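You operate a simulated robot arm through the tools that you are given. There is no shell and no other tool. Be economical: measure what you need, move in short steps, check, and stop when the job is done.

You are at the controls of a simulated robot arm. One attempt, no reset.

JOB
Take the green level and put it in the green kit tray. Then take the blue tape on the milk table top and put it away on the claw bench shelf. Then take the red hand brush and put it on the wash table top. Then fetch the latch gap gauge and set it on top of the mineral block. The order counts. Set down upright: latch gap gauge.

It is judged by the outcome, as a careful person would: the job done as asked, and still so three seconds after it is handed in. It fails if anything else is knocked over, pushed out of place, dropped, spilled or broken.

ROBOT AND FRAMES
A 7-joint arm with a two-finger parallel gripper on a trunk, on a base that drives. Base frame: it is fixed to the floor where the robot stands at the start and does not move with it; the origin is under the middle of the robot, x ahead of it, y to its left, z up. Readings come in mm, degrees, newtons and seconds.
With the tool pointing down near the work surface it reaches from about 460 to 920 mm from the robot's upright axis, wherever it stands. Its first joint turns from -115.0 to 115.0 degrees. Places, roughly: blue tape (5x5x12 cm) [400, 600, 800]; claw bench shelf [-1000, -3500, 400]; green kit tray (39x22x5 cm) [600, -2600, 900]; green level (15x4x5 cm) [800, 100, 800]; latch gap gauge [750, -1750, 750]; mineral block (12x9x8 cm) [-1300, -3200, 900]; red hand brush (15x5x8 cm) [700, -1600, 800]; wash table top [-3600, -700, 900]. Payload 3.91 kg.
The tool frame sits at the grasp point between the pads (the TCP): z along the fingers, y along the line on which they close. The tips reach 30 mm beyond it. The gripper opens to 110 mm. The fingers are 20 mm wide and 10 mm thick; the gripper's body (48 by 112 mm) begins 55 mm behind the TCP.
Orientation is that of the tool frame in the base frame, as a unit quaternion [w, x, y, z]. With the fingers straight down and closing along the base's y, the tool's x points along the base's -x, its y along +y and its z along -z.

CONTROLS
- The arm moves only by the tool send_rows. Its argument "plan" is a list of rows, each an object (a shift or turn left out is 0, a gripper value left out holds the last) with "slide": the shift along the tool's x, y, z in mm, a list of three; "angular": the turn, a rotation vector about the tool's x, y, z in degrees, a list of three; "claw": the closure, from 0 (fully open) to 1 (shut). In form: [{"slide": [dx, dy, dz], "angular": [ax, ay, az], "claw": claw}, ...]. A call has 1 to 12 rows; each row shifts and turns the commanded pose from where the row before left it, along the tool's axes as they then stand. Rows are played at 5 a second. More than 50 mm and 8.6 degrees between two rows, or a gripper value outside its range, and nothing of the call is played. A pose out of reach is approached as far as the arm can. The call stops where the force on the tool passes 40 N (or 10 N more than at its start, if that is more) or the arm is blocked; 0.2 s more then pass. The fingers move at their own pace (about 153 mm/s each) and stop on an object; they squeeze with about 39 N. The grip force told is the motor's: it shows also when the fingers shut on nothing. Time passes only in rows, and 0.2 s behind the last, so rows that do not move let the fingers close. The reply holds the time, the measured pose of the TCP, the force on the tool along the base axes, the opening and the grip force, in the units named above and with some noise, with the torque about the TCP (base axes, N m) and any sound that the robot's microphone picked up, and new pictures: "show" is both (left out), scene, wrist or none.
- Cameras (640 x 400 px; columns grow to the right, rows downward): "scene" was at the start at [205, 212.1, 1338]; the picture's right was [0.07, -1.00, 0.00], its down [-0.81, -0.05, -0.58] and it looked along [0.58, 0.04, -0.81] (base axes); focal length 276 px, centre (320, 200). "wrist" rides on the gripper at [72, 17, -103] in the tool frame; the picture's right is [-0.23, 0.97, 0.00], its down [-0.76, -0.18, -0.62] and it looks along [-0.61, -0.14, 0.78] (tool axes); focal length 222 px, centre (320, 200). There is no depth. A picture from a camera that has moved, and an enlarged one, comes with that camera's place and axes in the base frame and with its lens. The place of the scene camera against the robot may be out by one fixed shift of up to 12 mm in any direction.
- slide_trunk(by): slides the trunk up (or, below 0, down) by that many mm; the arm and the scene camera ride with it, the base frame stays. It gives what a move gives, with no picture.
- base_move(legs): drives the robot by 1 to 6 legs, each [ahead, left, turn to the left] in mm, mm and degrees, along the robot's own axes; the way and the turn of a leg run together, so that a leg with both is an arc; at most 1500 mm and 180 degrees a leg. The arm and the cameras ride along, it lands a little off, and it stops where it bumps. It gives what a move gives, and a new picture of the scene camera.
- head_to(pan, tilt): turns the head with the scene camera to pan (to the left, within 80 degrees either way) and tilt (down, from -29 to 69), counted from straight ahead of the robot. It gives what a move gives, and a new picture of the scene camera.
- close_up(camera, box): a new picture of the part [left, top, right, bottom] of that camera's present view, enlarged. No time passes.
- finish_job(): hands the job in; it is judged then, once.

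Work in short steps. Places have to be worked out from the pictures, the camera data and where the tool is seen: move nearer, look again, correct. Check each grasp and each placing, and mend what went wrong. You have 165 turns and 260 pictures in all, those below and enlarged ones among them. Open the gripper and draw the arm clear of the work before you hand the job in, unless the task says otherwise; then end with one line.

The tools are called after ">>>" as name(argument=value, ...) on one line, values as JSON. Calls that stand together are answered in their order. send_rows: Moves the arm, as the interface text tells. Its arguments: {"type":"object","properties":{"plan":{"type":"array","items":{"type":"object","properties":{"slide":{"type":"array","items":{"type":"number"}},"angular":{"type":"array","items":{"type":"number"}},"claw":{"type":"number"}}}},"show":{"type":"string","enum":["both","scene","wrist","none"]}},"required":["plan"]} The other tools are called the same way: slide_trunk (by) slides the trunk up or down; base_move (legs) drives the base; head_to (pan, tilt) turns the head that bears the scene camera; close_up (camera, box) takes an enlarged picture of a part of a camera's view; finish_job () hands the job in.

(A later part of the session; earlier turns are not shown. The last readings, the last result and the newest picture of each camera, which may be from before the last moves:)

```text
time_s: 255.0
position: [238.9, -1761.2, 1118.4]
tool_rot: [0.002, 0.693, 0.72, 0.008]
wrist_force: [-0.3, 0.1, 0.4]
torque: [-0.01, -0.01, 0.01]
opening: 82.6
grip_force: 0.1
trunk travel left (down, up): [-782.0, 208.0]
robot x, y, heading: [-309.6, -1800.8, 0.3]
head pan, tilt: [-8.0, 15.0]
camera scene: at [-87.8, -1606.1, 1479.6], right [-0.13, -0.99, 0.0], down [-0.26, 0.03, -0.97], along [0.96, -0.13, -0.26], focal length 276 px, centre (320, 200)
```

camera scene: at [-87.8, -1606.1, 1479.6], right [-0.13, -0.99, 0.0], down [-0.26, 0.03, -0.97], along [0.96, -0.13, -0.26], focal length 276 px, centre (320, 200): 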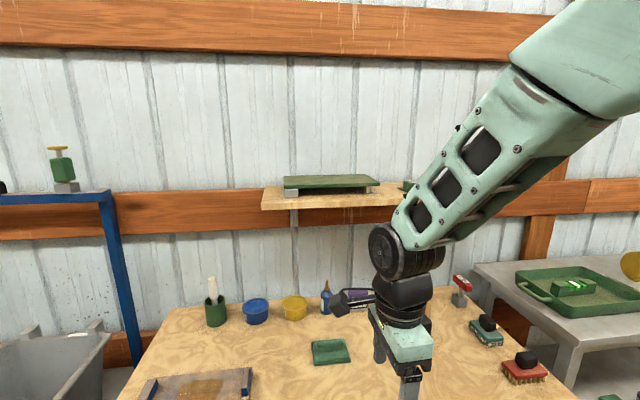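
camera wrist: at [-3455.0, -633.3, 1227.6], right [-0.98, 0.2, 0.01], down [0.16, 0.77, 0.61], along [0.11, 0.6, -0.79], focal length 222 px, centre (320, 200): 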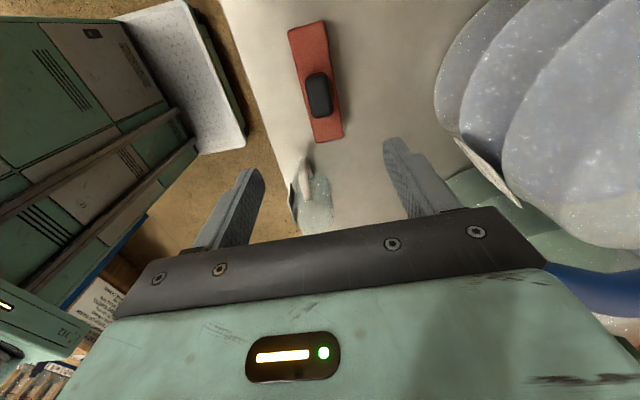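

First raise to see the wall shelf's top, turning the head past the arm.

>>> slide_trunk(by=200)

>>> base_move(legs=[[0, -300, 0]])

>>> head_to(pan=0, tilt=18)

>>> close_up(camera="scene", box=[160, 100, 480, 300])

```text
time_s: 257.1
position: [240.1, -1761.5, 1318.7]
tool_rot: [0.002, 0.694, 0.72, 0.007]
wrist_force: [-1.0, 0.2, -0.7]
torque: [0.02, -0.01, 0.02]
opening: 82.6
grip_force: 0.0
trunk travel left (down, up): [-982.0, 8.0]
robot x, y, heading: [-307.9, -1799.3, 0.2]
head pan, tilt: [-8.0, 15.0]
```

```text
time_s: 259.2
position: [241.0, -2066.0, 1318.0]
tool_rot: [0.002, 0.694, 0.719, 0.009]
wrist_force: [0.1, -0.5, 0.3]
torque: [-0.01, -0.03, 0.02]
opening: 82.5
grip_force: 0.1
trunk travel left (down, up): [-982.0, 8.0]
robot x, y, heading: [-311.8, -2102.9, 0.2]
head pan, tilt: [-8.0, 15.0]
camera scene: at [-86.2, -1909.1, 1679.7], right [-0.14, -0.99, 0.0], down [-0.26, 0.04, -0.97], along [0.96, -0.13, -0.26], focal length 276 px, centre (320, 200)
```

scene: 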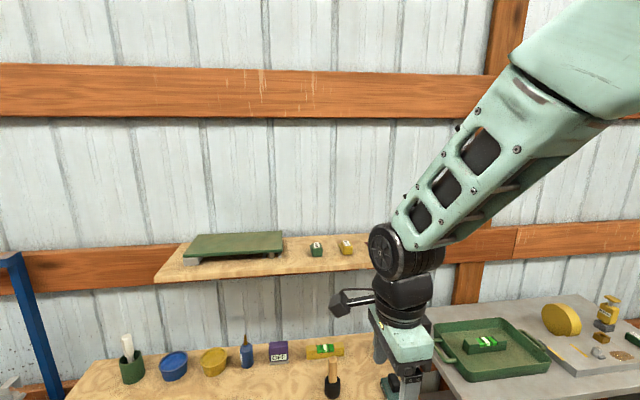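

```text
time_s: 259.9
position: [242.3, -2065.8, 1318.0]
tool_rot: [0.003, 0.694, 0.719, 0.008]
wrist_force: [0.7, -0.9, -0.8]
torque: [0.02, -0.07, -0.02]
opening: 82.4
grip_force: 0.1
trunk travel left (down, up): [-982.0, 8.0]
robot x, y, heading: [-308.2, -2101.1, 0.3]
head pan, tilt: [0.0, 18.0]
camera scene: at [-85.4, -1896.4, 1674.8], right [0.0, -1.0, 0.0], down [-0.31, 0.0, -0.95], along [0.95, 0.0, -0.31], focal length 276 px, centre (320, 200)
```

scene: 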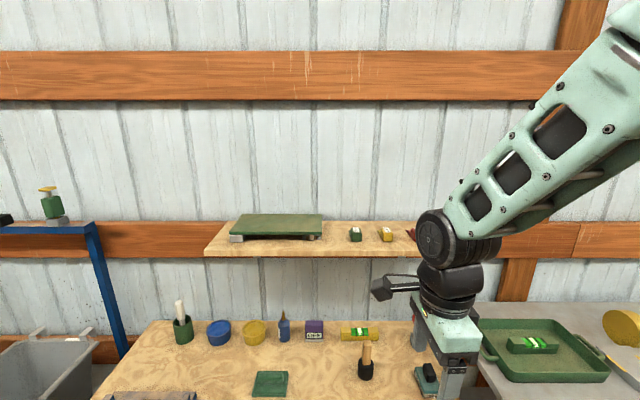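

```text
2.00 times, centred on (320, 200) of scene
camera zoom: at [-85.4, -1896.4, 1674.8], right [0.0, -1.0, 0.0], down [-0.31, 0.0, -0.95], along [0.95, 0.0, -0.31], focal length 552 px, centre (320, 200)
```

zoom: 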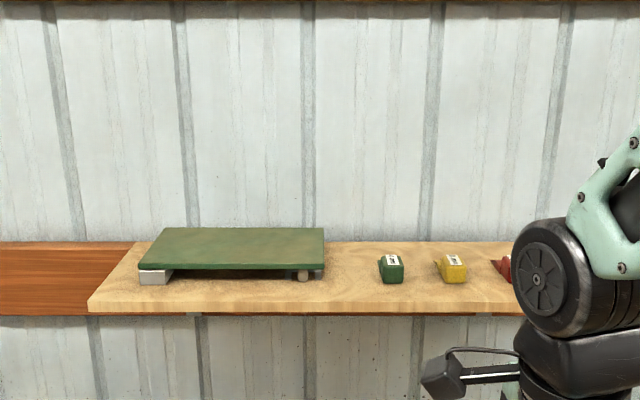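

>>> close_up(camera="scene", box=[340, 215, 420, 260])

>>> close_up(camera="scene", box=[220, 205, 330, 260])

```text
8.00 times, centred on (380, 238) of scene
camera zoom: at [-85.4, -1896.4, 1674.8], right [0.0, -1.0, 0.0], down [-0.31, 0.0, -0.95], along [0.95, 0.0, -0.31], focal length 2210 px, centre (-160, -100)
```

zoom: 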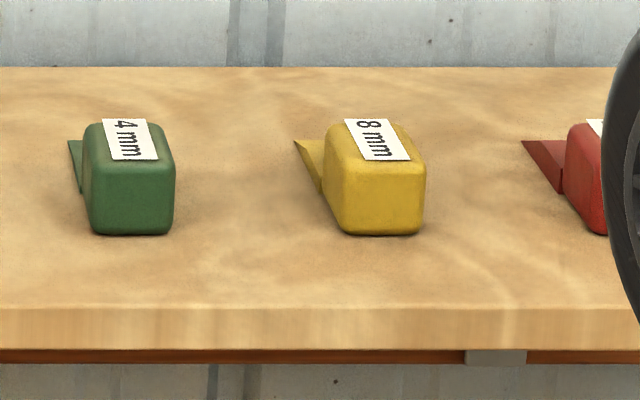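

```text
5.82 times, centred on (275, 232) of scene
camera zoom: at [-85.4, -1896.4, 1674.8], right [0.0, -1.0, 0.0], down [-0.31, 0.0, -0.95], along [0.95, 0.0, -0.31], focal length 1607 px, centre (582, 11)
```

zoom: 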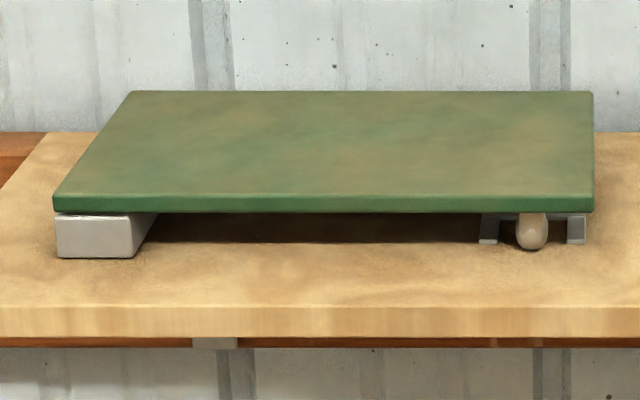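

Green is 4 mm and yellow 8 mm. Shift right to read the red one.

>>> base_move(legs=[[0, -300, 0]])

>>> close_up(camera="scene", box=[200, 200, 360, 300])

```text
time_s: 261.9
position: [241.5, -2363.3, 1319.2]
tool_rot: [0.002, 0.693, 0.72, 0.008]
wrist_force: [-0.3, 0.4, -0.1]
torque: [-0.03, -0.01, 0.01]
opening: 82.4
grip_force: 0.1
trunk travel left (down, up): [-982.0, 8.0]
robot x, y, heading: [-311.5, -2404.7, 0.4]
head pan, tilt: [0.0, 18.0]
camera scene: at [-84.7, -2195.1, 1674.8], right [0.0, -1.0, 0.0], down [-0.31, 0.0, -0.95], along [0.95, 0.0, -0.31], focal length 276 px, centre (320, 200)
```

scene: 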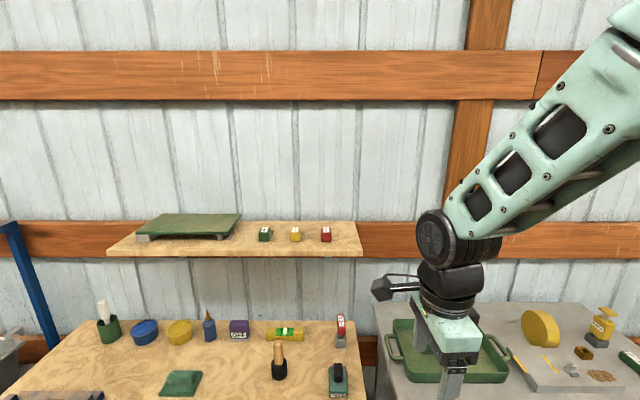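

```text
4.00 times, centred on (280, 250) of scene
camera zoom: at [-84.7, -2195.1, 1674.8], right [0.0, -1.0, 0.0], down [-0.31, 0.0, -0.95], along [0.95, 0.0, -0.31], focal length 1105 px, centre (480, 0)
```

zoom: 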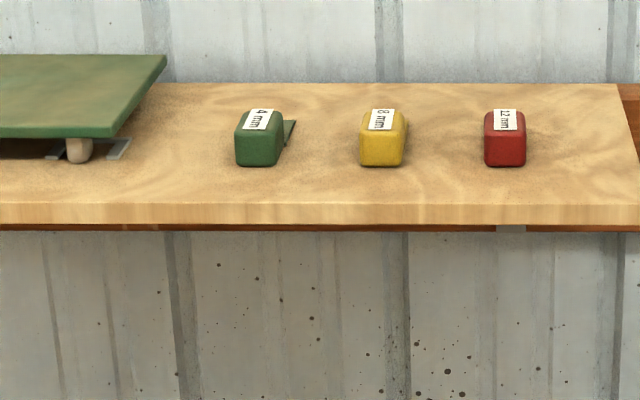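

Red is 12 mm, so there is no 3 mm here. I'll check the bench's lower shelf and drawer: move back left and lower the trunk.

>>> base_move(legs=[[-150, 550, 0]])

>>> slide_trunk(by=-400)

>>> slide_trunk(by=-400)

>>> head_to(pan=0, tilt=28)

```text
time_s: 265.2
position: [93.2, -1807.5, 1317.2]
tool_rot: [0.001, 0.696, 0.718, 0.008]
wrist_force: [0.1, -0.6, -0.5]
torque: [-0.02, -0.03, 0.0]
opening: 82.4
grip_force: 0.1
trunk travel left (down, up): [-982.0, 8.0]
robot x, y, heading: [-463.0, -1843.8, 0.0]
head pan, tilt: [0.0, 18.0]
camera scene: at [-233.5, -1636.8, 1674.8], right [0.0, -1.0, 0.0], down [-0.31, 0.0, -0.95], along [0.95, 0.0, -0.31], focal length 276 px, centre (320, 200)
```

scene: 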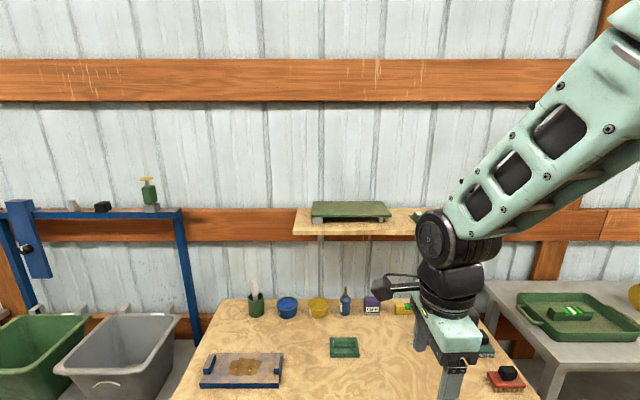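

```text
time_s: 269.1
position: [92.1, -1807.3, 918.6]
tool_rot: [0.002, 0.696, 0.718, 0.009]
wrist_force: [0.5, 0.8, 0.7]
torque: [-0.03, 0.01, 0.0]
opening: 82.5
grip_force: 0.0
trunk travel left (down, up): [-582.0, 408.0]
robot x, y, heading: [-460.1, -1841.3, -0.1]
head pan, tilt: [0.0, 18.0]
```

```text
time_s: 272.9
position: [92.8, -1806.9, 519.1]
tool_rot: [0.001, 0.696, 0.718, 0.009]
wrist_force: [-1.1, -1.1, -0.6]
torque: [-0.02, 0.03, 0.0]
opening: 82.5
grip_force: 0.0
trunk travel left (down, up): [-182.0, 808.0]
robot x, y, heading: [-460.6, -1843.5, 0.1]
head pan, tilt: [0.0, 18.0]
```

```text
time_s: 273.6
position: [92.8, -1806.7, 518.4]
tool_rot: [0.002, 0.696, 0.718, 0.008]
wrist_force: [0.4, 0.3, -0.3]
torque: [-0.02, 0.02, -0.04]
opening: 82.5
grip_force: 0.0
trunk travel left (down, up): [-182.0, 808.0]
robot x, y, heading: [-459.9, -1840.8, -0.3]
head pan, tilt: [0.0, 28.0]
camera scene: at [-235.7, -1636.7, 858.7], right [0.0, -1.0, 0.0], down [-0.47, 0.0, -0.88], along [0.88, 0.0, -0.47], focal length 276 px, centre (320, 200)
```

scene: 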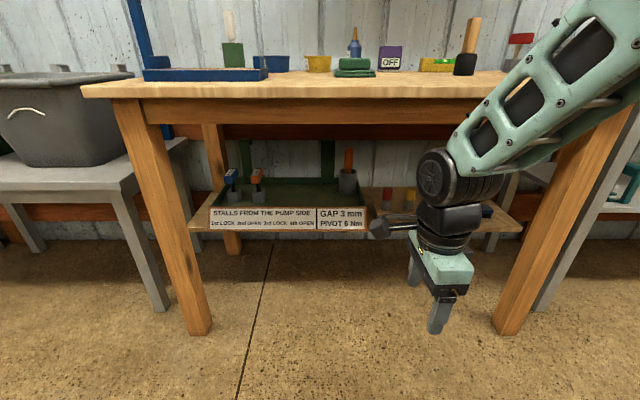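

>>> close_up(camera="scene", box=[180, 130, 420, 250])

>>> base_move(legs=[[0, -350, 0]])

>>> close_up(camera="scene", box=[80, 130, 400, 250])

```text
2.67 times, centred on (300, 190) of scene
camera zoom: at [-235.7, -1636.7, 858.7], right [0.0, -1.0, 0.0], down [-0.47, 0.0, -0.88], along [0.88, 0.0, -0.47], focal length 737 px, centre (373, 227)
```

zoom: 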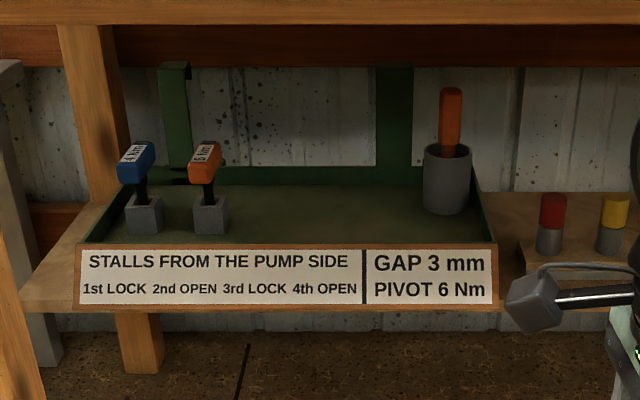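

```text
time_s: 275.9
position: [91.8, -2157.7, 518.9]
tool_rot: [0.002, 0.697, 0.717, 0.008]
wrist_force: [0.1, -0.5, 0.0]
torque: [0.02, 0.0, 0.0]
opening: 82.7
grip_force: 0.0
trunk travel left (down, up): [-182.0, 808.0]
robot x, y, heading: [-456.6, -2190.6, -0.3]
head pan, tilt: [0.0, 28.0]
camera scene: at [-236.2, -1987.5, 858.7], right [-0.01, -1.0, 0.0], down [-0.47, 0.0, -0.88], along [0.88, 0.0, -0.47], focal length 276 px, centre (320, 200)
```

scene: 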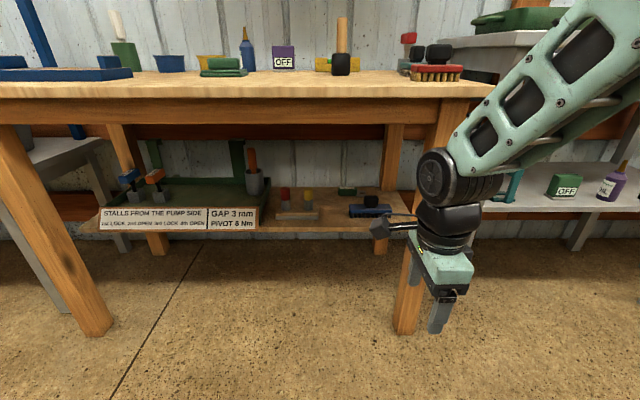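

```text
2.00 times, centred on (240, 190) of scene
camera zoom: at [-236.2, -1987.5, 858.7], right [-0.01, -1.0, 0.0], down [-0.47, 0.0, -0.88], along [0.88, 0.0, -0.47], focal length 552 px, centre (480, 220)
```

zoom: 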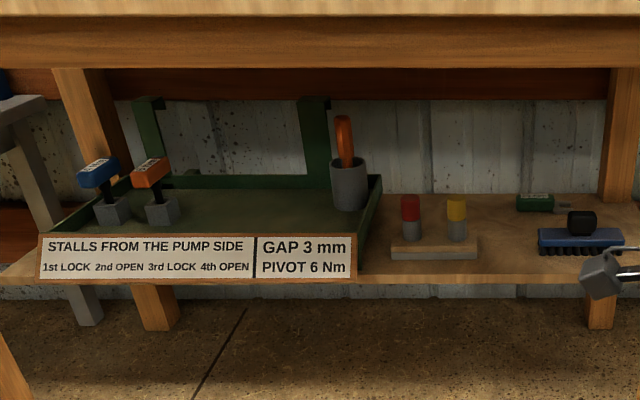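

>>> close_up(camera="scene", box=[320, 175, 400, 225])

>>> close_up(camera="scene", box=[100, 140, 220, 215])

```text
8.00 times, centred on (360, 200) of scene
camera zoom: at [-236.2, -1987.5, 858.7], right [-0.01, -1.0, 0.0], down [-0.47, 0.0, -0.88], along [0.88, 0.0, -0.47], focal length 2210 px, centre (0, 200)
```

zoom: 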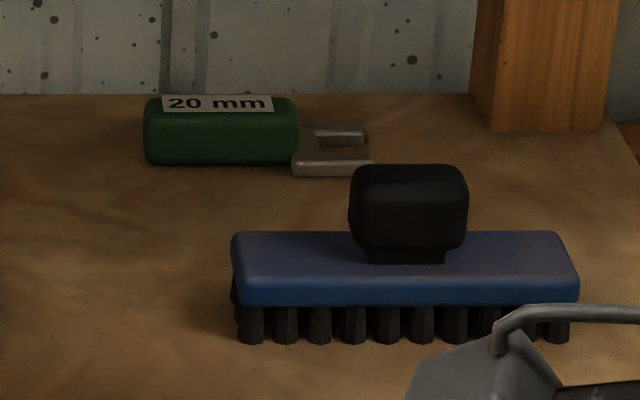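

```text
5.33 times, centred on (160, 178) of scene
camera zoom: at [-236.2, -1987.5, 858.7], right [-0.01, -1.0, 0.0], down [-0.47, 0.0, -0.88], along [0.88, 0.0, -0.47], focal length 1473 px, centre (1173, 320)
```

zoom: 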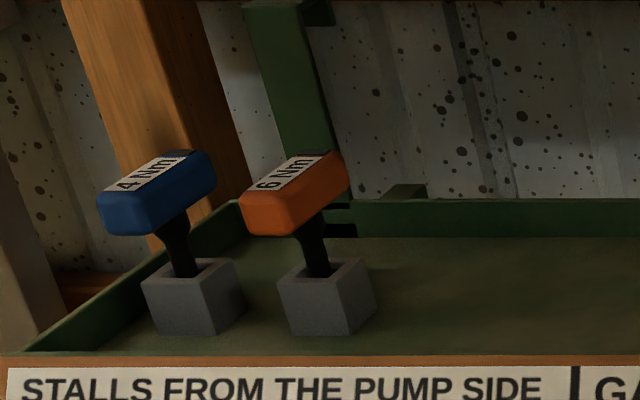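

No 3 mm gauge below. I'll raise up again and examine the bench-top objects closely.

>>> slide_trunk(by=400)

>>> slide_trunk(by=400)

>>> base_move(legs=[[170, 250, 0]])

>>> head_to(pan=0, tilt=45)

>>> close_up(camera="scene", box=[160, 80, 480, 280])

```text
time_s: 279.7
position: [91.0, -2159.1, 916.7]
tool_rot: [0.002, 0.697, 0.717, 0.008]
wrist_force: [-0.1, 0.4, 0.1]
torque: [0.02, -0.02, 0.02]
opening: 82.4
grip_force: 0.0
trunk travel left (down, up): [-582.0, 408.0]
robot x, y, heading: [-459.6, -2190.7, -0.4]
head pan, tilt: [0.0, 28.0]
```

```text
time_s: 283.5
position: [91.0, -2159.2, 1318.6]
tool_rot: [0.002, 0.698, 0.716, 0.009]
wrist_force: [-0.6, -0.3, 0.6]
torque: [0.01, -0.03, -0.01]
opening: 82.6
grip_force: 0.1
trunk travel left (down, up): [-982.0, 8.0]
robot x, y, heading: [-461.0, -2194.4, -0.5]
head pan, tilt: [0.0, 28.0]
```

```text
time_s: 285.6
position: [263.2, -1911.0, 1319.2]
tool_rot: [0.002, 0.694, 0.72, 0.008]
wrist_force: [-0.1, 0.1, 0.2]
torque: [0.01, -0.03, -0.01]
opening: 82.3
grip_force: 0.1
trunk travel left (down, up): [-982.0, 8.0]
robot x, y, heading: [-289.2, -1947.7, 0.2]
head pan, tilt: [0.0, 28.0]
camera scene: at [-66.4, -1740.8, 1658.7], right [0.0, -1.0, 0.0], down [-0.47, 0.0, -0.88], along [0.88, 0.0, -0.47], focal length 276 px, centre (320, 200)
```

scene: 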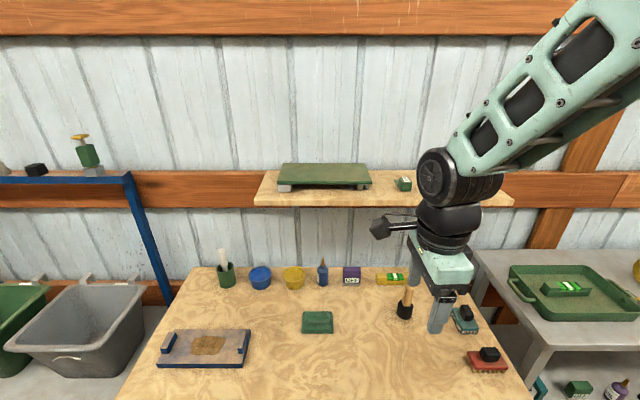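

```text
time_s: 286.4
position: [262.0, -1910.2, 1319.8]
tool_rot: [0.002, 0.694, 0.72, 0.008]
wrist_force: [-0.6, -0.5, -0.4]
torque: [-0.02, -0.03, 0.03]
opening: 82.5
grip_force: 0.1
trunk travel left (down, up): [-982.0, 8.0]
robot x, y, heading: [-290.0, -1944.3, 0.0]
head pan, tilt: [0.0, 45.0]
camera scene: at [-76.1, -1740.6, 1632.9], right [0.0, -1.0, 0.0], down [-0.71, 0.0, -0.71], along [0.71, 0.0, -0.71], focal length 276 px, centre (320, 200)
```

scene: 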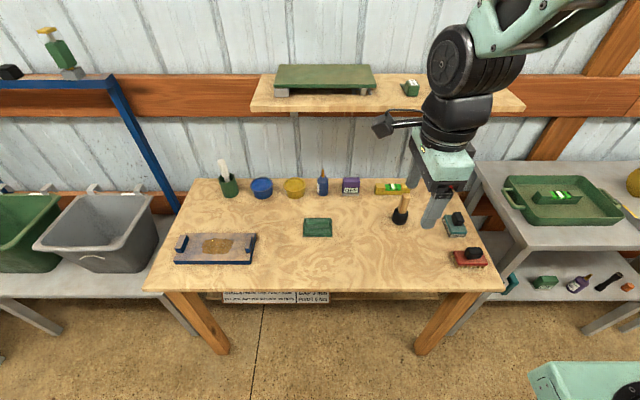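

```text
2.00 times, centred on (320, 180) of scene
camera zoom: at [-76.1, -1740.6, 1632.9], right [0.0, -1.0, 0.0], down [-0.71, 0.0, -0.71], along [0.71, 0.0, -0.71], focal length 552 px, centre (320, 240)
```

zoom: 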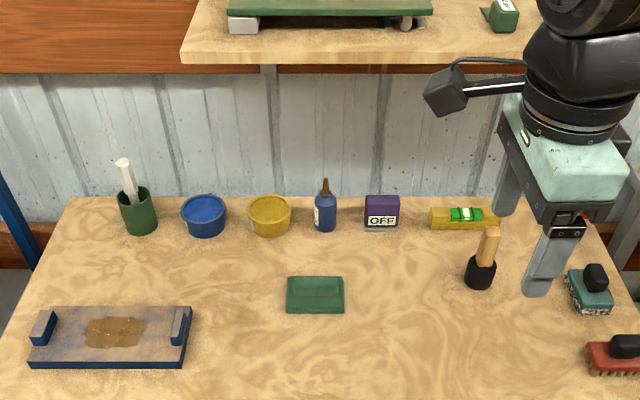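

Nothing gauge-like on the bench top. The tools near (750, -1750) on the lower shelf deserve a closer look: lower again and zoom there.

>>> slide_trunk(by=-400)

>>> slide_trunk(by=-400)

>>> head_to(pan=0, tilt=28)

>>> close_up(camera="scene", box=[220, 130, 320, 200])

>>> close_up(camera="scene", box=[320, 130, 420, 200])

```text
time_s: 290.2
position: [261.5, -1910.3, 917.4]
tool_rot: [0.002, 0.694, 0.719, 0.009]
wrist_force: [0.0, -0.7, 0.3]
torque: [-0.01, 0.0, 0.03]
opening: 82.2
grip_force: 0.1
trunk travel left (down, up): [-582.0, 408.0]
robot x, y, heading: [-290.2, -1946.6, -0.1]
head pan, tilt: [0.0, 45.0]
```

```text
time_s: 294.0
position: [262.9, -1911.4, 518.1]
tool_rot: [0.002, 0.694, 0.72, 0.007]
wrist_force: [0.5, 0.3, 0.3]
torque: [-0.01, 0.05, 0.0]
opening: 82.5
grip_force: 0.0
trunk travel left (down, up): [-182.0, 808.0]
robot x, y, heading: [-292.6, -1951.4, -0.1]
head pan, tilt: [0.0, 45.0]
```

```text
time_s: 294.8
position: [262.3, -1910.4, 519.1]
tool_rot: [0.002, 0.694, 0.72, 0.008]
wrist_force: [-0.2, 0.9, -0.2]
torque: [0.0, 0.02, -0.01]
opening: 82.2
grip_force: 0.1
trunk travel left (down, up): [-182.0, 808.0]
robot x, y, heading: [-291.3, -1949.1, -0.3]
head pan, tilt: [0.0, 28.0]
camera scene: at [-66.3, -1740.6, 858.6], right [0.0, -1.0, 0.0], down [-0.47, 0.0, -0.88], along [0.88, 0.0, -0.47], focal length 276 px, centre (320, 200)
```

scene: 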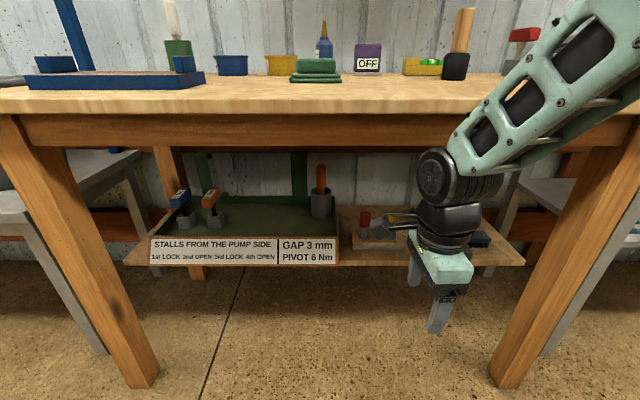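

```text
5.71 times, centred on (270, 165) of scene
camera zoom: at [-66.3, -1740.6, 858.6], right [0.0, -1.0, 0.0], down [-0.47, 0.0, -0.88], along [0.88, 0.0, -0.47], focal length 1579 px, centre (606, 400)
```

zoom: 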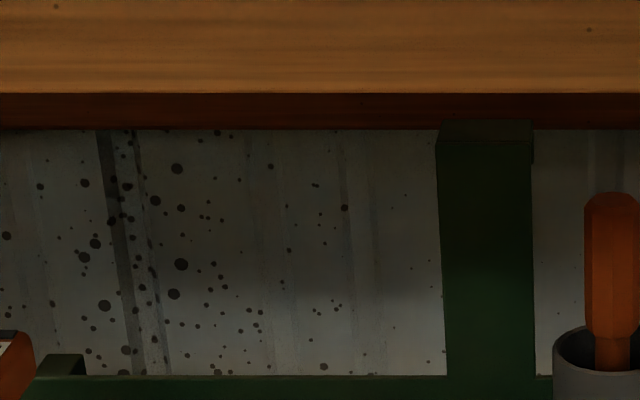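

```text
5.71 times, centred on (370, 165) of scene
camera zoom: at [-66.3, -1740.6, 858.6], right [0.0, -1.0, 0.0], down [-0.47, 0.0, -0.88], along [0.88, 0.0, -0.47], focal length 1579 px, centre (34, 400)
```

zoom: 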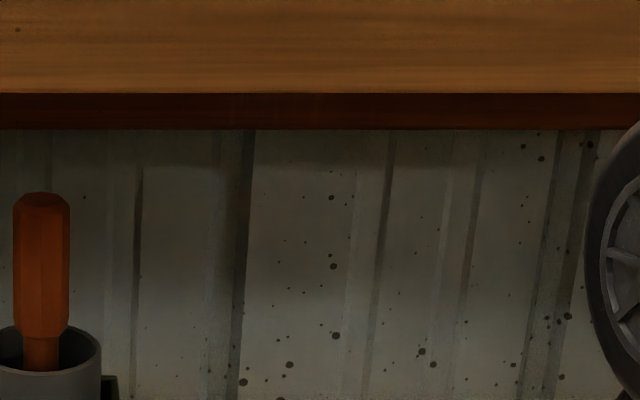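

Zoom into the bench-top objects from this low viewpoint.

>>> close_up(camera="scene", box=[280, 20, 400, 95])

>>> close_up(camera="scene", box=[390, 0, 550, 95])

>>> close_up(camera="scene", box=[140, 0, 300, 95])

```text
5.33 times, centred on (340, 58) of scene
camera zoom: at [-66.3, -1740.6, 858.6], right [0.0, -1.0, 0.0], down [-0.47, 0.0, -0.88], along [0.88, 0.0, -0.47], focal length 1473 px, centre (213, 960)
```

zoom: 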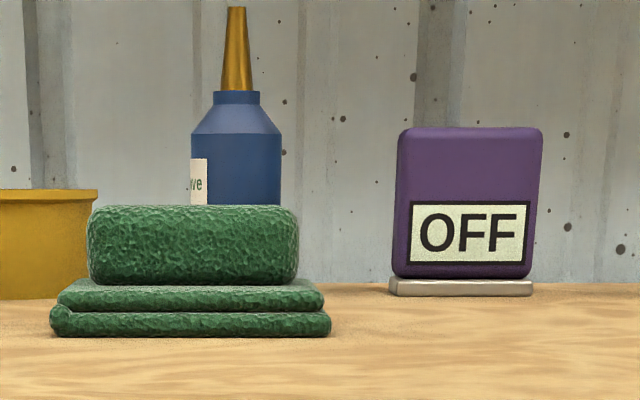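

```text
4.00 times, centred on (470, 48) of scene
camera zoom: at [-66.3, -1740.6, 858.6], right [0.0, -1.0, 0.0], down [-0.47, 0.0, -0.88], along [0.88, 0.0, -0.47], focal length 1105 px, centre (-280, 810)
```

zoom: 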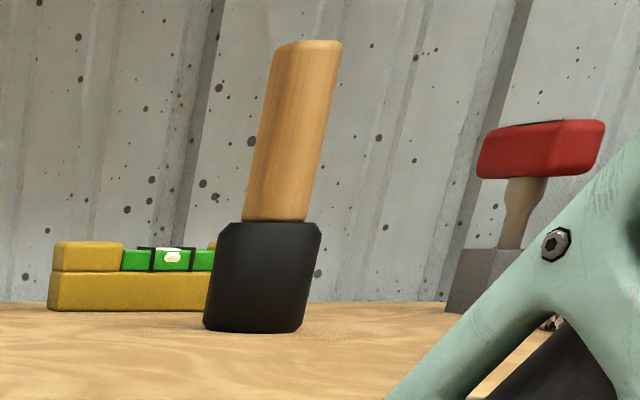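

```text
4.00 times, centred on (220, 48) of scene
camera zoom: at [-66.3, -1740.6, 858.6], right [0.0, -1.0, 0.0], down [-0.47, 0.0, -0.88], along [0.88, 0.0, -0.47], focal length 1105 px, centre (720, 810)
```

zoom: 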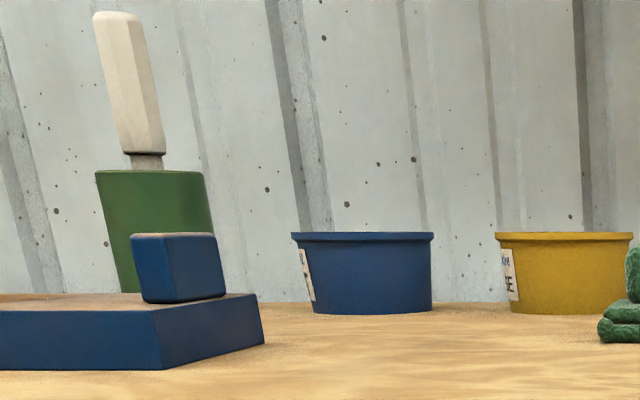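

The shelf board earlier showed a pale peg with metal under its right end; I'll raise the camera to that level and zoom in.

>>> slide_trunk(by=400)

>>> head_to(pan=0, tilt=5)

>>> close_up(camera="scene", box=[230, 150, 430, 270])

```text
time_s: 298.7
position: [261.4, -1911.5, 918.5]
tool_rot: [0.002, 0.695, 0.719, 0.008]
wrist_force: [-0.2, 0.3, 0.1]
torque: [0.0, 0.0, 0.01]
opening: 82.6
grip_force: 0.0
trunk travel left (down, up): [-582.0, 408.0]
robot x, y, heading: [-291.6, -1945.8, -0.0]
head pan, tilt: [0.0, 28.0]
```

```text
time_s: 299.5
position: [263.0, -1910.8, 918.2]
tool_rot: [0.002, 0.695, 0.719, 0.008]
wrist_force: [-0.2, -0.6, 0.3]
torque: [-0.01, -0.01, 0.0]
opening: 82.5
grip_force: 0.1
trunk travel left (down, up): [-582.0, 408.0]
robot x, y, heading: [-291.2, -1947.2, -0.0]
head pan, tilt: [0.0, 5.0]
camera scene: at [-65.6, -1740.6, 1295.8], right [0.0, -1.0, 0.0], down [-0.09, 0.0, -1.0], along [1.0, 0.0, -0.09], focal length 276 px, centre (320, 200)
```

scene: 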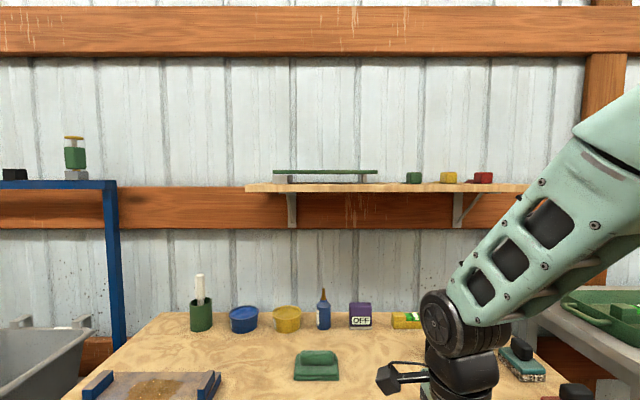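

```text
3.20 times, centred on (330, 210) of scene
camera zoom: at [-65.6, -1740.6, 1295.8], right [0.0, -1.0, 0.0], down [-0.09, 0.0, -1.0], along [1.0, 0.0, -0.09], focal length 884 px, centre (288, 168)
```

zoom: 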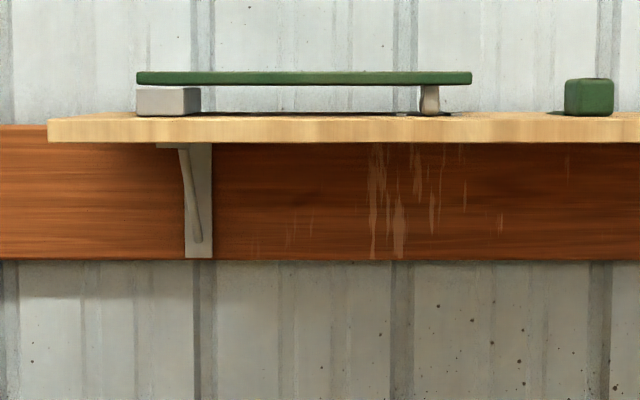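

>>> close_up(camera="scene", box=[340, 165, 400, 195])

>>> slide_trunk(by=100)

>>> head_to(pan=-5, tilt=10)

>>> close_up(camera="scene", box=[250, 170, 410, 250])

```text
10.67 times, centred on (370, 180) of scene
camera zoom: at [-65.6, -1740.6, 1295.8], right [0.0, -1.0, 0.0], down [-0.09, 0.0, -1.0], along [1.0, 0.0, -0.09], focal length 2947 px, centre (-213, 413)
```

zoom: 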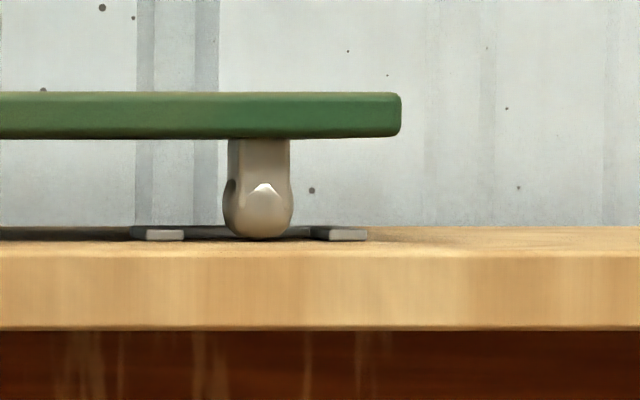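

```text
time_s: 300.9
position: [261.5, -1911.1, 1018.2]
tool_rot: [0.002, 0.695, 0.719, 0.008]
wrist_force: [0.3, -0.2, -1.3]
torque: [0.02, -0.03, 0.0]
opening: 82.4
grip_force: 0.1
trunk travel left (down, up): [-682.0, 308.0]
robot x, y, heading: [-291.0, -1947.4, 0.0]
head pan, tilt: [0.0, 5.0]
```

```text
time_s: 301.5
position: [262.7, -1910.4, 1019.2]
tool_rot: [0.001, 0.694, 0.72, 0.008]
wrist_force: [0.1, -0.1, -0.2]
torque: [0.01, 0.02, 0.0]
opening: 82.5
grip_force: 0.1
trunk travel left (down, up): [-682.0, 308.0]
robot x, y, heading: [-285.6, -1946.6, 0.2]
head pan, tilt: [-5.0, 10.0]
camera scene: at [-64.8, -1748.7, 1387.9], right [-0.09, -1.0, 0.0], down [-0.17, 0.01, -0.98], along [0.98, -0.09, -0.17], focal length 276 px, centre (320, 200)
```

scene: 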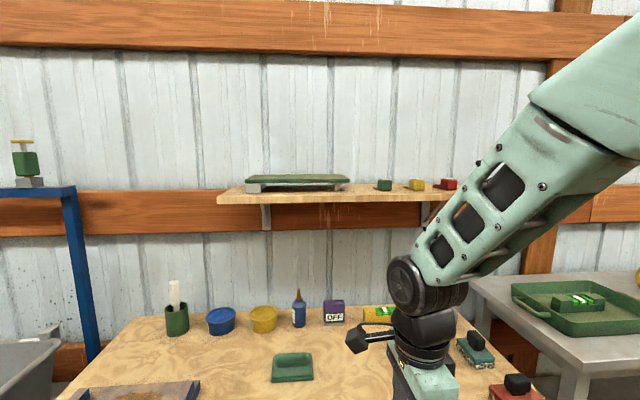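

```text
4.00 times, centred on (330, 210) of scene
camera zoom: at [-64.8, -1748.7, 1387.9], right [-0.09, -1.0, 0.0], down [-0.17, 0.01, -0.98], along [0.98, -0.09, -0.17], focal length 1105 px, centre (280, 160)
```

zoom: 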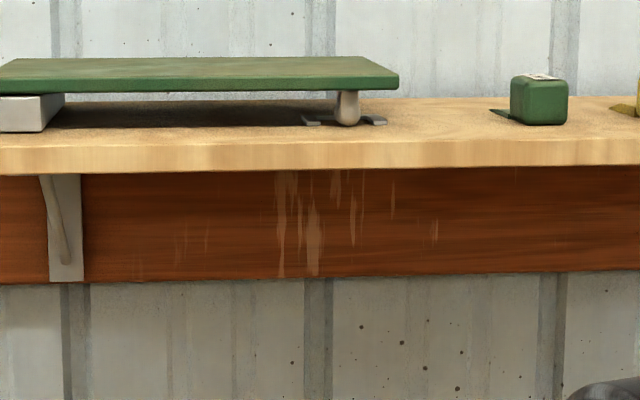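

That's only a propped board. I'll scan the bench top from above with the wrist camera, to see into tubs and behind objects.

>>> base_move(legs=[[110, 330, 0]])

>>> slide_trunk(by=80)

>>> send_rows(plan=[{"slide": [0, 45, 0]}, {"slide": [0, 45, 0]}, {"slide": [0, 45, 0]}, {"slide": [0, 45, 0]}, {"slide": [0, 45, 0]}, {"slide": [0, 45, 0]}], show="wrist")

```text
time_s: 303.8
position: [371.4, -1584.8, 1018.5]
tool_rot: [0.001, 0.695, 0.719, 0.008]
wrist_force: [-0.1, -1.1, 0.4]
torque: [0.0, -0.05, 0.0]
opening: 82.4
grip_force: 0.1
trunk travel left (down, up): [-682.0, 308.0]
robot x, y, heading: [-183.6, -1618.9, -0.1]
head pan, tilt: [-5.0, 10.0]
camera scene: at [44.7, -1423.0, 1387.8], right [-0.09, -1.0, 0.0], down [-0.17, 0.02, -0.98], along [0.98, -0.09, -0.17], focal length 276 px, centre (320, 200)
```

scene: 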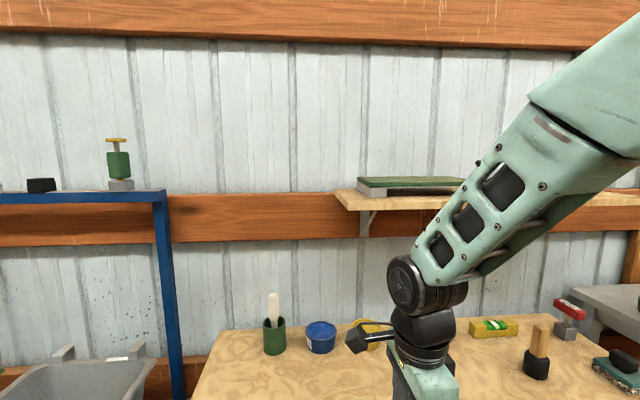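

```text
time_s: 304.9
position: [370.8, -1584.6, 1099.2]
tool_rot: [0.002, 0.694, 0.72, 0.009]
wrist_force: [-0.7, 0.0, 0.4]
torque: [0.03, -0.04, 0.01]
opening: 82.5
grip_force: 0.1
trunk travel left (down, up): [-762.0, 228.0]
robot x, y, heading: [-180.7, -1622.1, 0.3]
head pan, tilt: [-5.0, 10.0]
```

```text
time_s: 306.3
position: [632.1, -1576.2, 1102.7]
tool_rot: [-0.002, 0.694, 0.72, 0.005]
wrist_force: [0.7, 0.0, -0.4]
torque: [-0.01, 0.01, 0.0]
opening: 82.2
grip_force: 0.1
trunk travel left (down, up): [-762.0, 228.0]
robot x, y, heading: [-181.3, -1620.7, 0.1]
head pan, tilt: [-5.0, 10.0]
camera wrist: at [644.9, -1504.1, 1206.0], right [0.98, -0.19, 0.0], down [-0.15, -0.77, 0.62], along [-0.12, -0.6, -0.79], focal length 222 px, centre (320, 200)
```

wrist: 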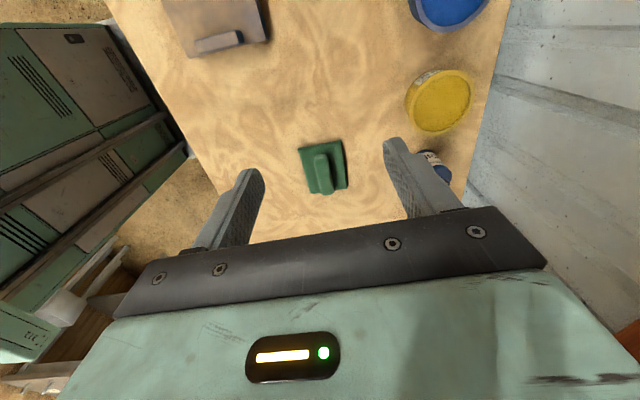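

Nothing hidden there. The objects atop the blue frame (left, by the bins) may be relevant; I'll look at those.

>>> head_to(pan=35, tilt=8)

>>> close_up(camera="scene", box=[160, 100, 480, 300])

```text
time_s: 307.4
position: [631.7, -1576.5, 1102.6]
tool_rot: [-0.001, 0.695, 0.719, 0.004]
wrist_force: [0.5, 0.5, -1.3]
torque: [0.01, 0.01, 0.0]
opening: 82.5
grip_force: 0.0
trunk travel left (down, up): [-762.0, 228.0]
robot x, y, heading: [-184.1, -1621.9, -0.1]
head pan, tilt: [35.0, 8.0]
camera scene: at [20.5, -1362.4, 1472.2], right [0.57, -0.82, 0.0], down [-0.11, -0.08, -0.99], along [0.81, 0.57, -0.13], focal length 276 px, centre (320, 200)
```

scene: 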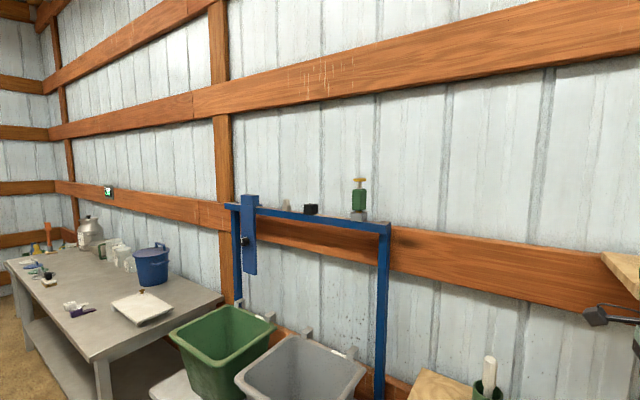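

```text
2.00 times, centred on (320, 200) of scene
camera zoom: at [20.5, -1362.4, 1472.2], right [0.57, -0.82, 0.0], down [-0.11, -0.08, -0.99], along [0.81, 0.57, -0.13], focal length 552 px, centre (320, 200)
```

zoom: 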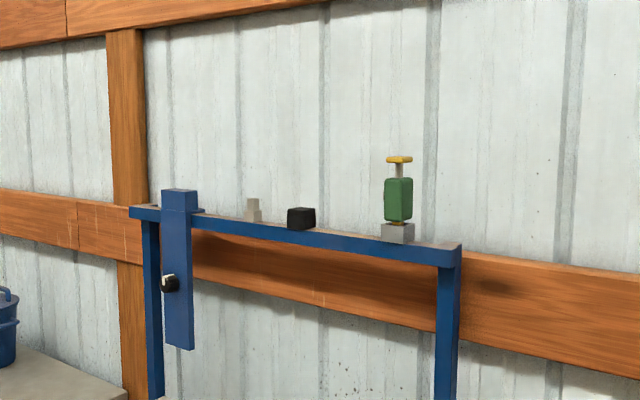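

I'll go back for a close look at the red and yellow capped pegs on the lower shelf and at the cart's shelf.

>>> send_rows(plan=[{"slide": [0, -45, 0]}, {"slide": [0, -45, 0]}, {"slide": [0, -45, 0]}, {"slide": [0, -45, 0]}, {"slide": [0, -45, 0]}, {"slide": [0, -45, 0]}], show="none")

>>> base_move(legs=[[-200, -600, 0]])

>>> slide_trunk(by=-400)

>>> slide_trunk(by=-200)

>>> head_to(pan=0, tilt=24)

```text
time_s: 308.8
position: [372.9, -1583.1, 1097.3]
tool_rot: [0.002, 0.696, 0.718, 0.008]
wrist_force: [1.0, 0.1, 0.0]
torque: [-0.02, 0.03, 0.02]
opening: 82.5
grip_force: 0.0
trunk travel left (down, up): [-762.0, 228.0]
robot x, y, heading: [-179.2, -1625.4, 0.2]
head pan, tilt: [35.0, 8.0]
```

```text
time_s: 312.3
position: [178.4, -2174.9, 1097.7]
tool_rot: [0.002, 0.691, 0.722, 0.008]
wrist_force: [0.1, 0.9, -0.2]
torque: [-0.01, -0.03, 0.0]
opening: 82.7
grip_force: 0.0
trunk travel left (down, up): [-762.0, 228.0]
robot x, y, heading: [-373.3, -2218.6, 0.2]
head pan, tilt: [35.0, 8.0]
camera scene: at [-168.3, -1958.0, 1471.1], right [0.58, -0.81, 0.0], down [-0.11, -0.08, -0.99], along [0.81, 0.58, -0.14], focal length 276 px, centre (320, 200)
```

scene: 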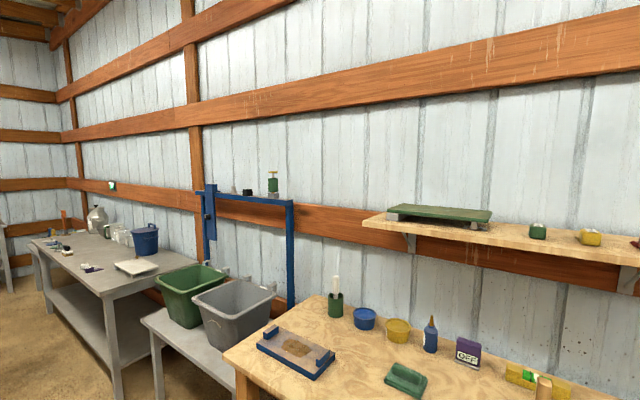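

```text
time_s: 316.1
position: [178.1, -2174.9, 697.3]
tool_rot: [0.002, 0.692, 0.722, 0.008]
wrist_force: [-0.2, -0.7, -0.1]
torque: [0.0, 0.02, -0.01]
opening: 82.6
grip_force: 0.1
trunk travel left (down, up): [-362.0, 628.0]
robot x, y, heading: [-376.3, -2220.2, 0.6]
head pan, tilt: [35.0, 8.0]
```

```text
time_s: 318.3
position: [178.4, -2175.1, 497.6]
tool_rot: [0.002, 0.691, 0.722, 0.008]
wrist_force: [-0.3, 0.1, 0.7]
torque: [0.04, -0.01, 0.04]
opening: 82.8
grip_force: 0.1
trunk travel left (down, up): [-162.0, 828.0]
robot x, y, heading: [-374.1, -2217.3, 0.4]
head pan, tilt: [35.0, 8.0]
```

```text
time_s: 319.3
position: [178.0, -2175.5, 498.2]
tool_rot: [0.001, 0.691, 0.723, 0.008]
wrist_force: [0.2, 0.4, 0.7]
torque: [-0.02, -0.02, -0.04]
opening: 82.4
grip_force: 0.2
trunk travel left (down, up): [-162.0, 828.0]
robot x, y, heading: [-376.4, -2222.2, 0.4]
head pan, tilt: [0.0, 24.0]
camera scene: at [-151.4, -2010.8, 845.1], right [0.01, -1.0, 0.0], down [-0.41, 0.0, -0.91], along [0.91, 0.01, -0.41], focal length 276 px, centre (320, 200)
```

scene: 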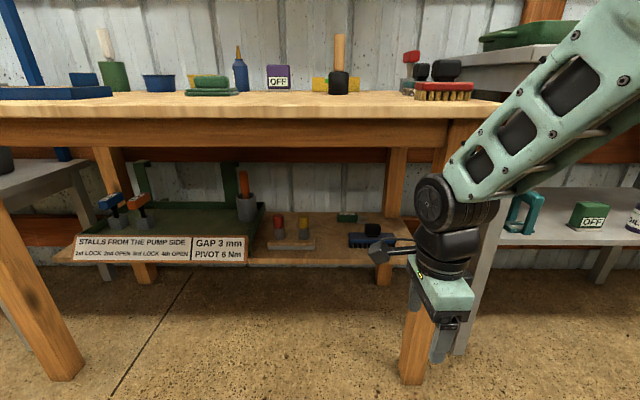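

>>> close_up(camera="scene", box=[230, 190, 350, 265])

>>> close_up(camera="scene", box=[480, 170, 640, 260])

>>> close_up(camera="scene", box=[350, 30, 510, 130])

```text
5.33 times, centred on (290, 228) of scene
camera zoom: at [-151.4, -2010.8, 845.1], right [0.01, -1.0, 0.0], down [-0.41, 0.0, -0.91], along [0.91, 0.01, -0.41], focal length 1473 px, centre (480, 53)
```

zoom: 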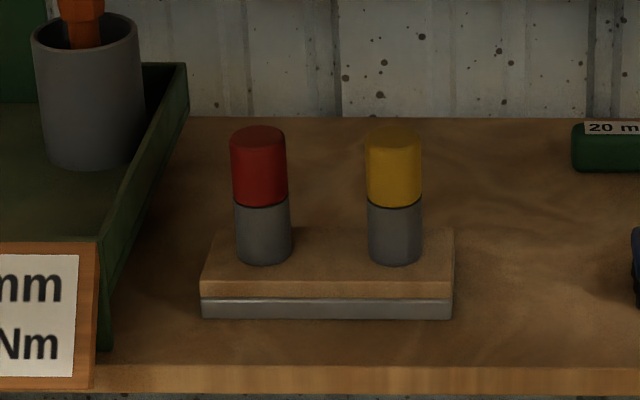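

```text
4.00 times, centred on (560, 215) of scene
camera zoom: at [-151.4, -2010.8, 845.1], right [0.01, -1.0, 0.0], down [-0.41, 0.0, -0.91], along [0.91, 0.01, -0.41], focal length 1105 px, centre (-640, 140)
```

zoom: 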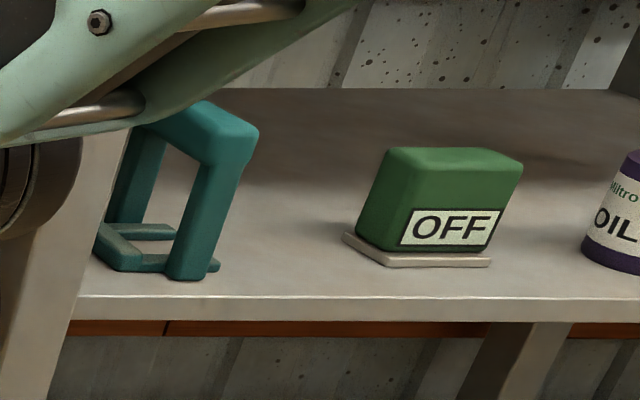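

```text
4.00 times, centred on (430, 80) of scene
camera zoom: at [-151.4, -2010.8, 845.1], right [0.01, -1.0, 0.0], down [-0.41, 0.0, -0.91], along [0.91, 0.01, -0.41], focal length 1105 px, centre (-120, 680)
```

zoom: 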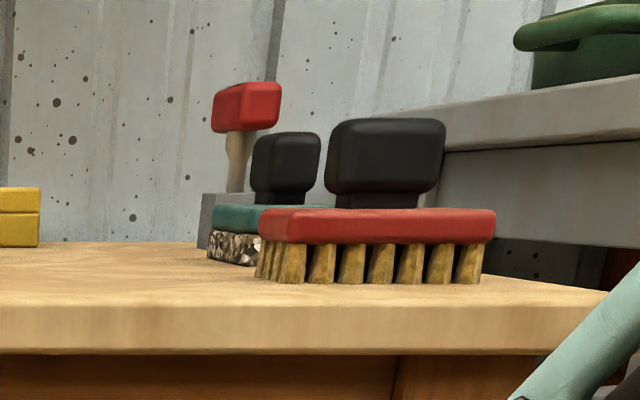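

The drawer's floor behind the sign is still unseen. A steep view past the bench edge should show it: raise a bit and come closer.

>>> slide_trunk(by=260)

>>> base_move(legs=[[0, 350, 0], [190, 0, 0]])

>>> head_to(pan=0, tilt=52)

>>> close_up(camera="scene", box=[120, 150, 440, 350])

```text
time_s: 322.0
position: [179.2, -2177.1, 757.5]
tool_rot: [0.001, 0.692, 0.722, 0.008]
wrist_force: [-0.4, -0.4, 0.3]
torque: [-0.02, -0.02, 0.01]
opening: 82.4
grip_force: 0.0
trunk travel left (down, up): [-422.0, 568.0]
robot x, y, heading: [-373.0, -2217.7, 0.9]
head pan, tilt: [0.0, 24.0]
```

```text
time_s: 325.3
position: [309.1, -1822.9, 754.9]
tool_rot: [-0.006, 0.691, 0.723, -0.004]
wrist_force: [-26.5, -0.9, 9.5]
torque: [0.0, -1.56, -0.29]
opening: 69.6
grip_force: 0.1
trunk travel left (down, up): [-422.0, 568.0]
robot x, y, heading: [-233.3, -1867.9, 0.6]
head pan, tilt: [0.0, 24.0]
stopped in leg 2: the force on the tool passed its limit (the readings are from after the stop); the commanded pose is now the measured one
camera scene: at [-10.1, -1658.0, 1105.4], right [0.01, -1.0, 0.0], down [-0.41, 0.0, -0.91], along [0.91, 0.01, -0.41], focal length 276 px, centre (320, 200)
```

scene: 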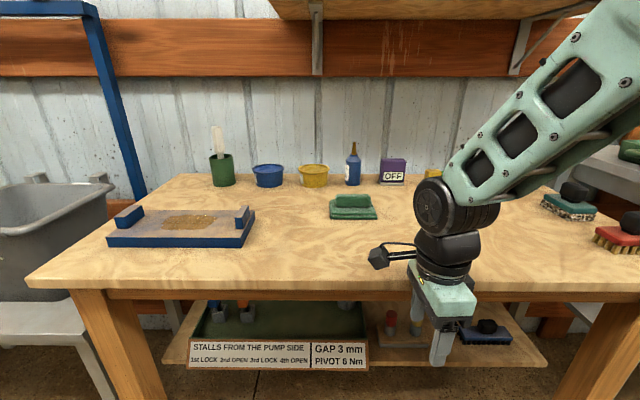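

```text
time_s: 326.2
position: [311.0, -1822.1, 755.6]
tool_rot: [-0.005, 0.69, 0.724, -0.002]
wrist_force: [-31.4, 1.7, -2.1]
torque: [0.01, -1.27, -0.19]
opening: 66.8
grip_force: 0.1
trunk travel left (down, up): [-422.0, 568.0]
robot x, y, heading: [-231.0, -1865.4, 0.5]
head pan, tilt: [0.0, 52.0]
camera scene: at [-26.9, -1657.9, 1063.4], right [0.01, -1.0, 0.0], down [-0.79, -0.01, -0.62], along [0.62, 0.01, -0.79], focal length 276 px, centre (320, 200)
```

scene: 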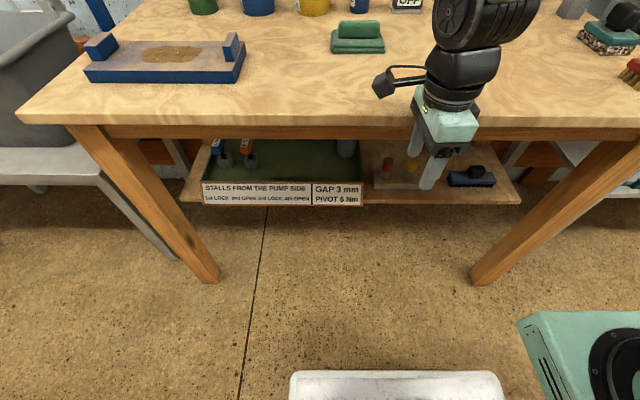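

```text
2.00 times, centred on (280, 250) of scene
camera zoom: at [-26.9, -1657.9, 1063.4], right [0.01, -1.0, 0.0], down [-0.79, -0.01, -0.62], along [0.62, 0.01, -0.79], focal length 552 px, centre (400, 100)
```

zoom: 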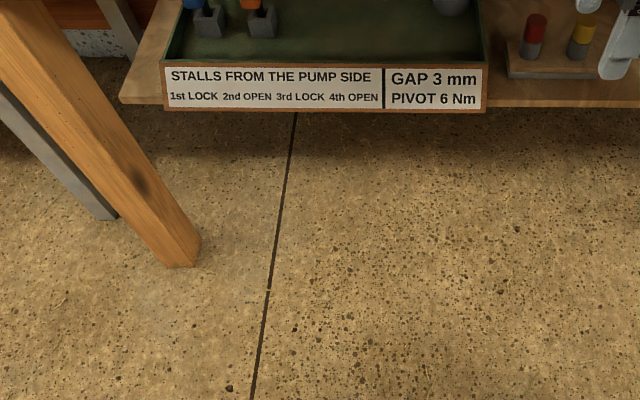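

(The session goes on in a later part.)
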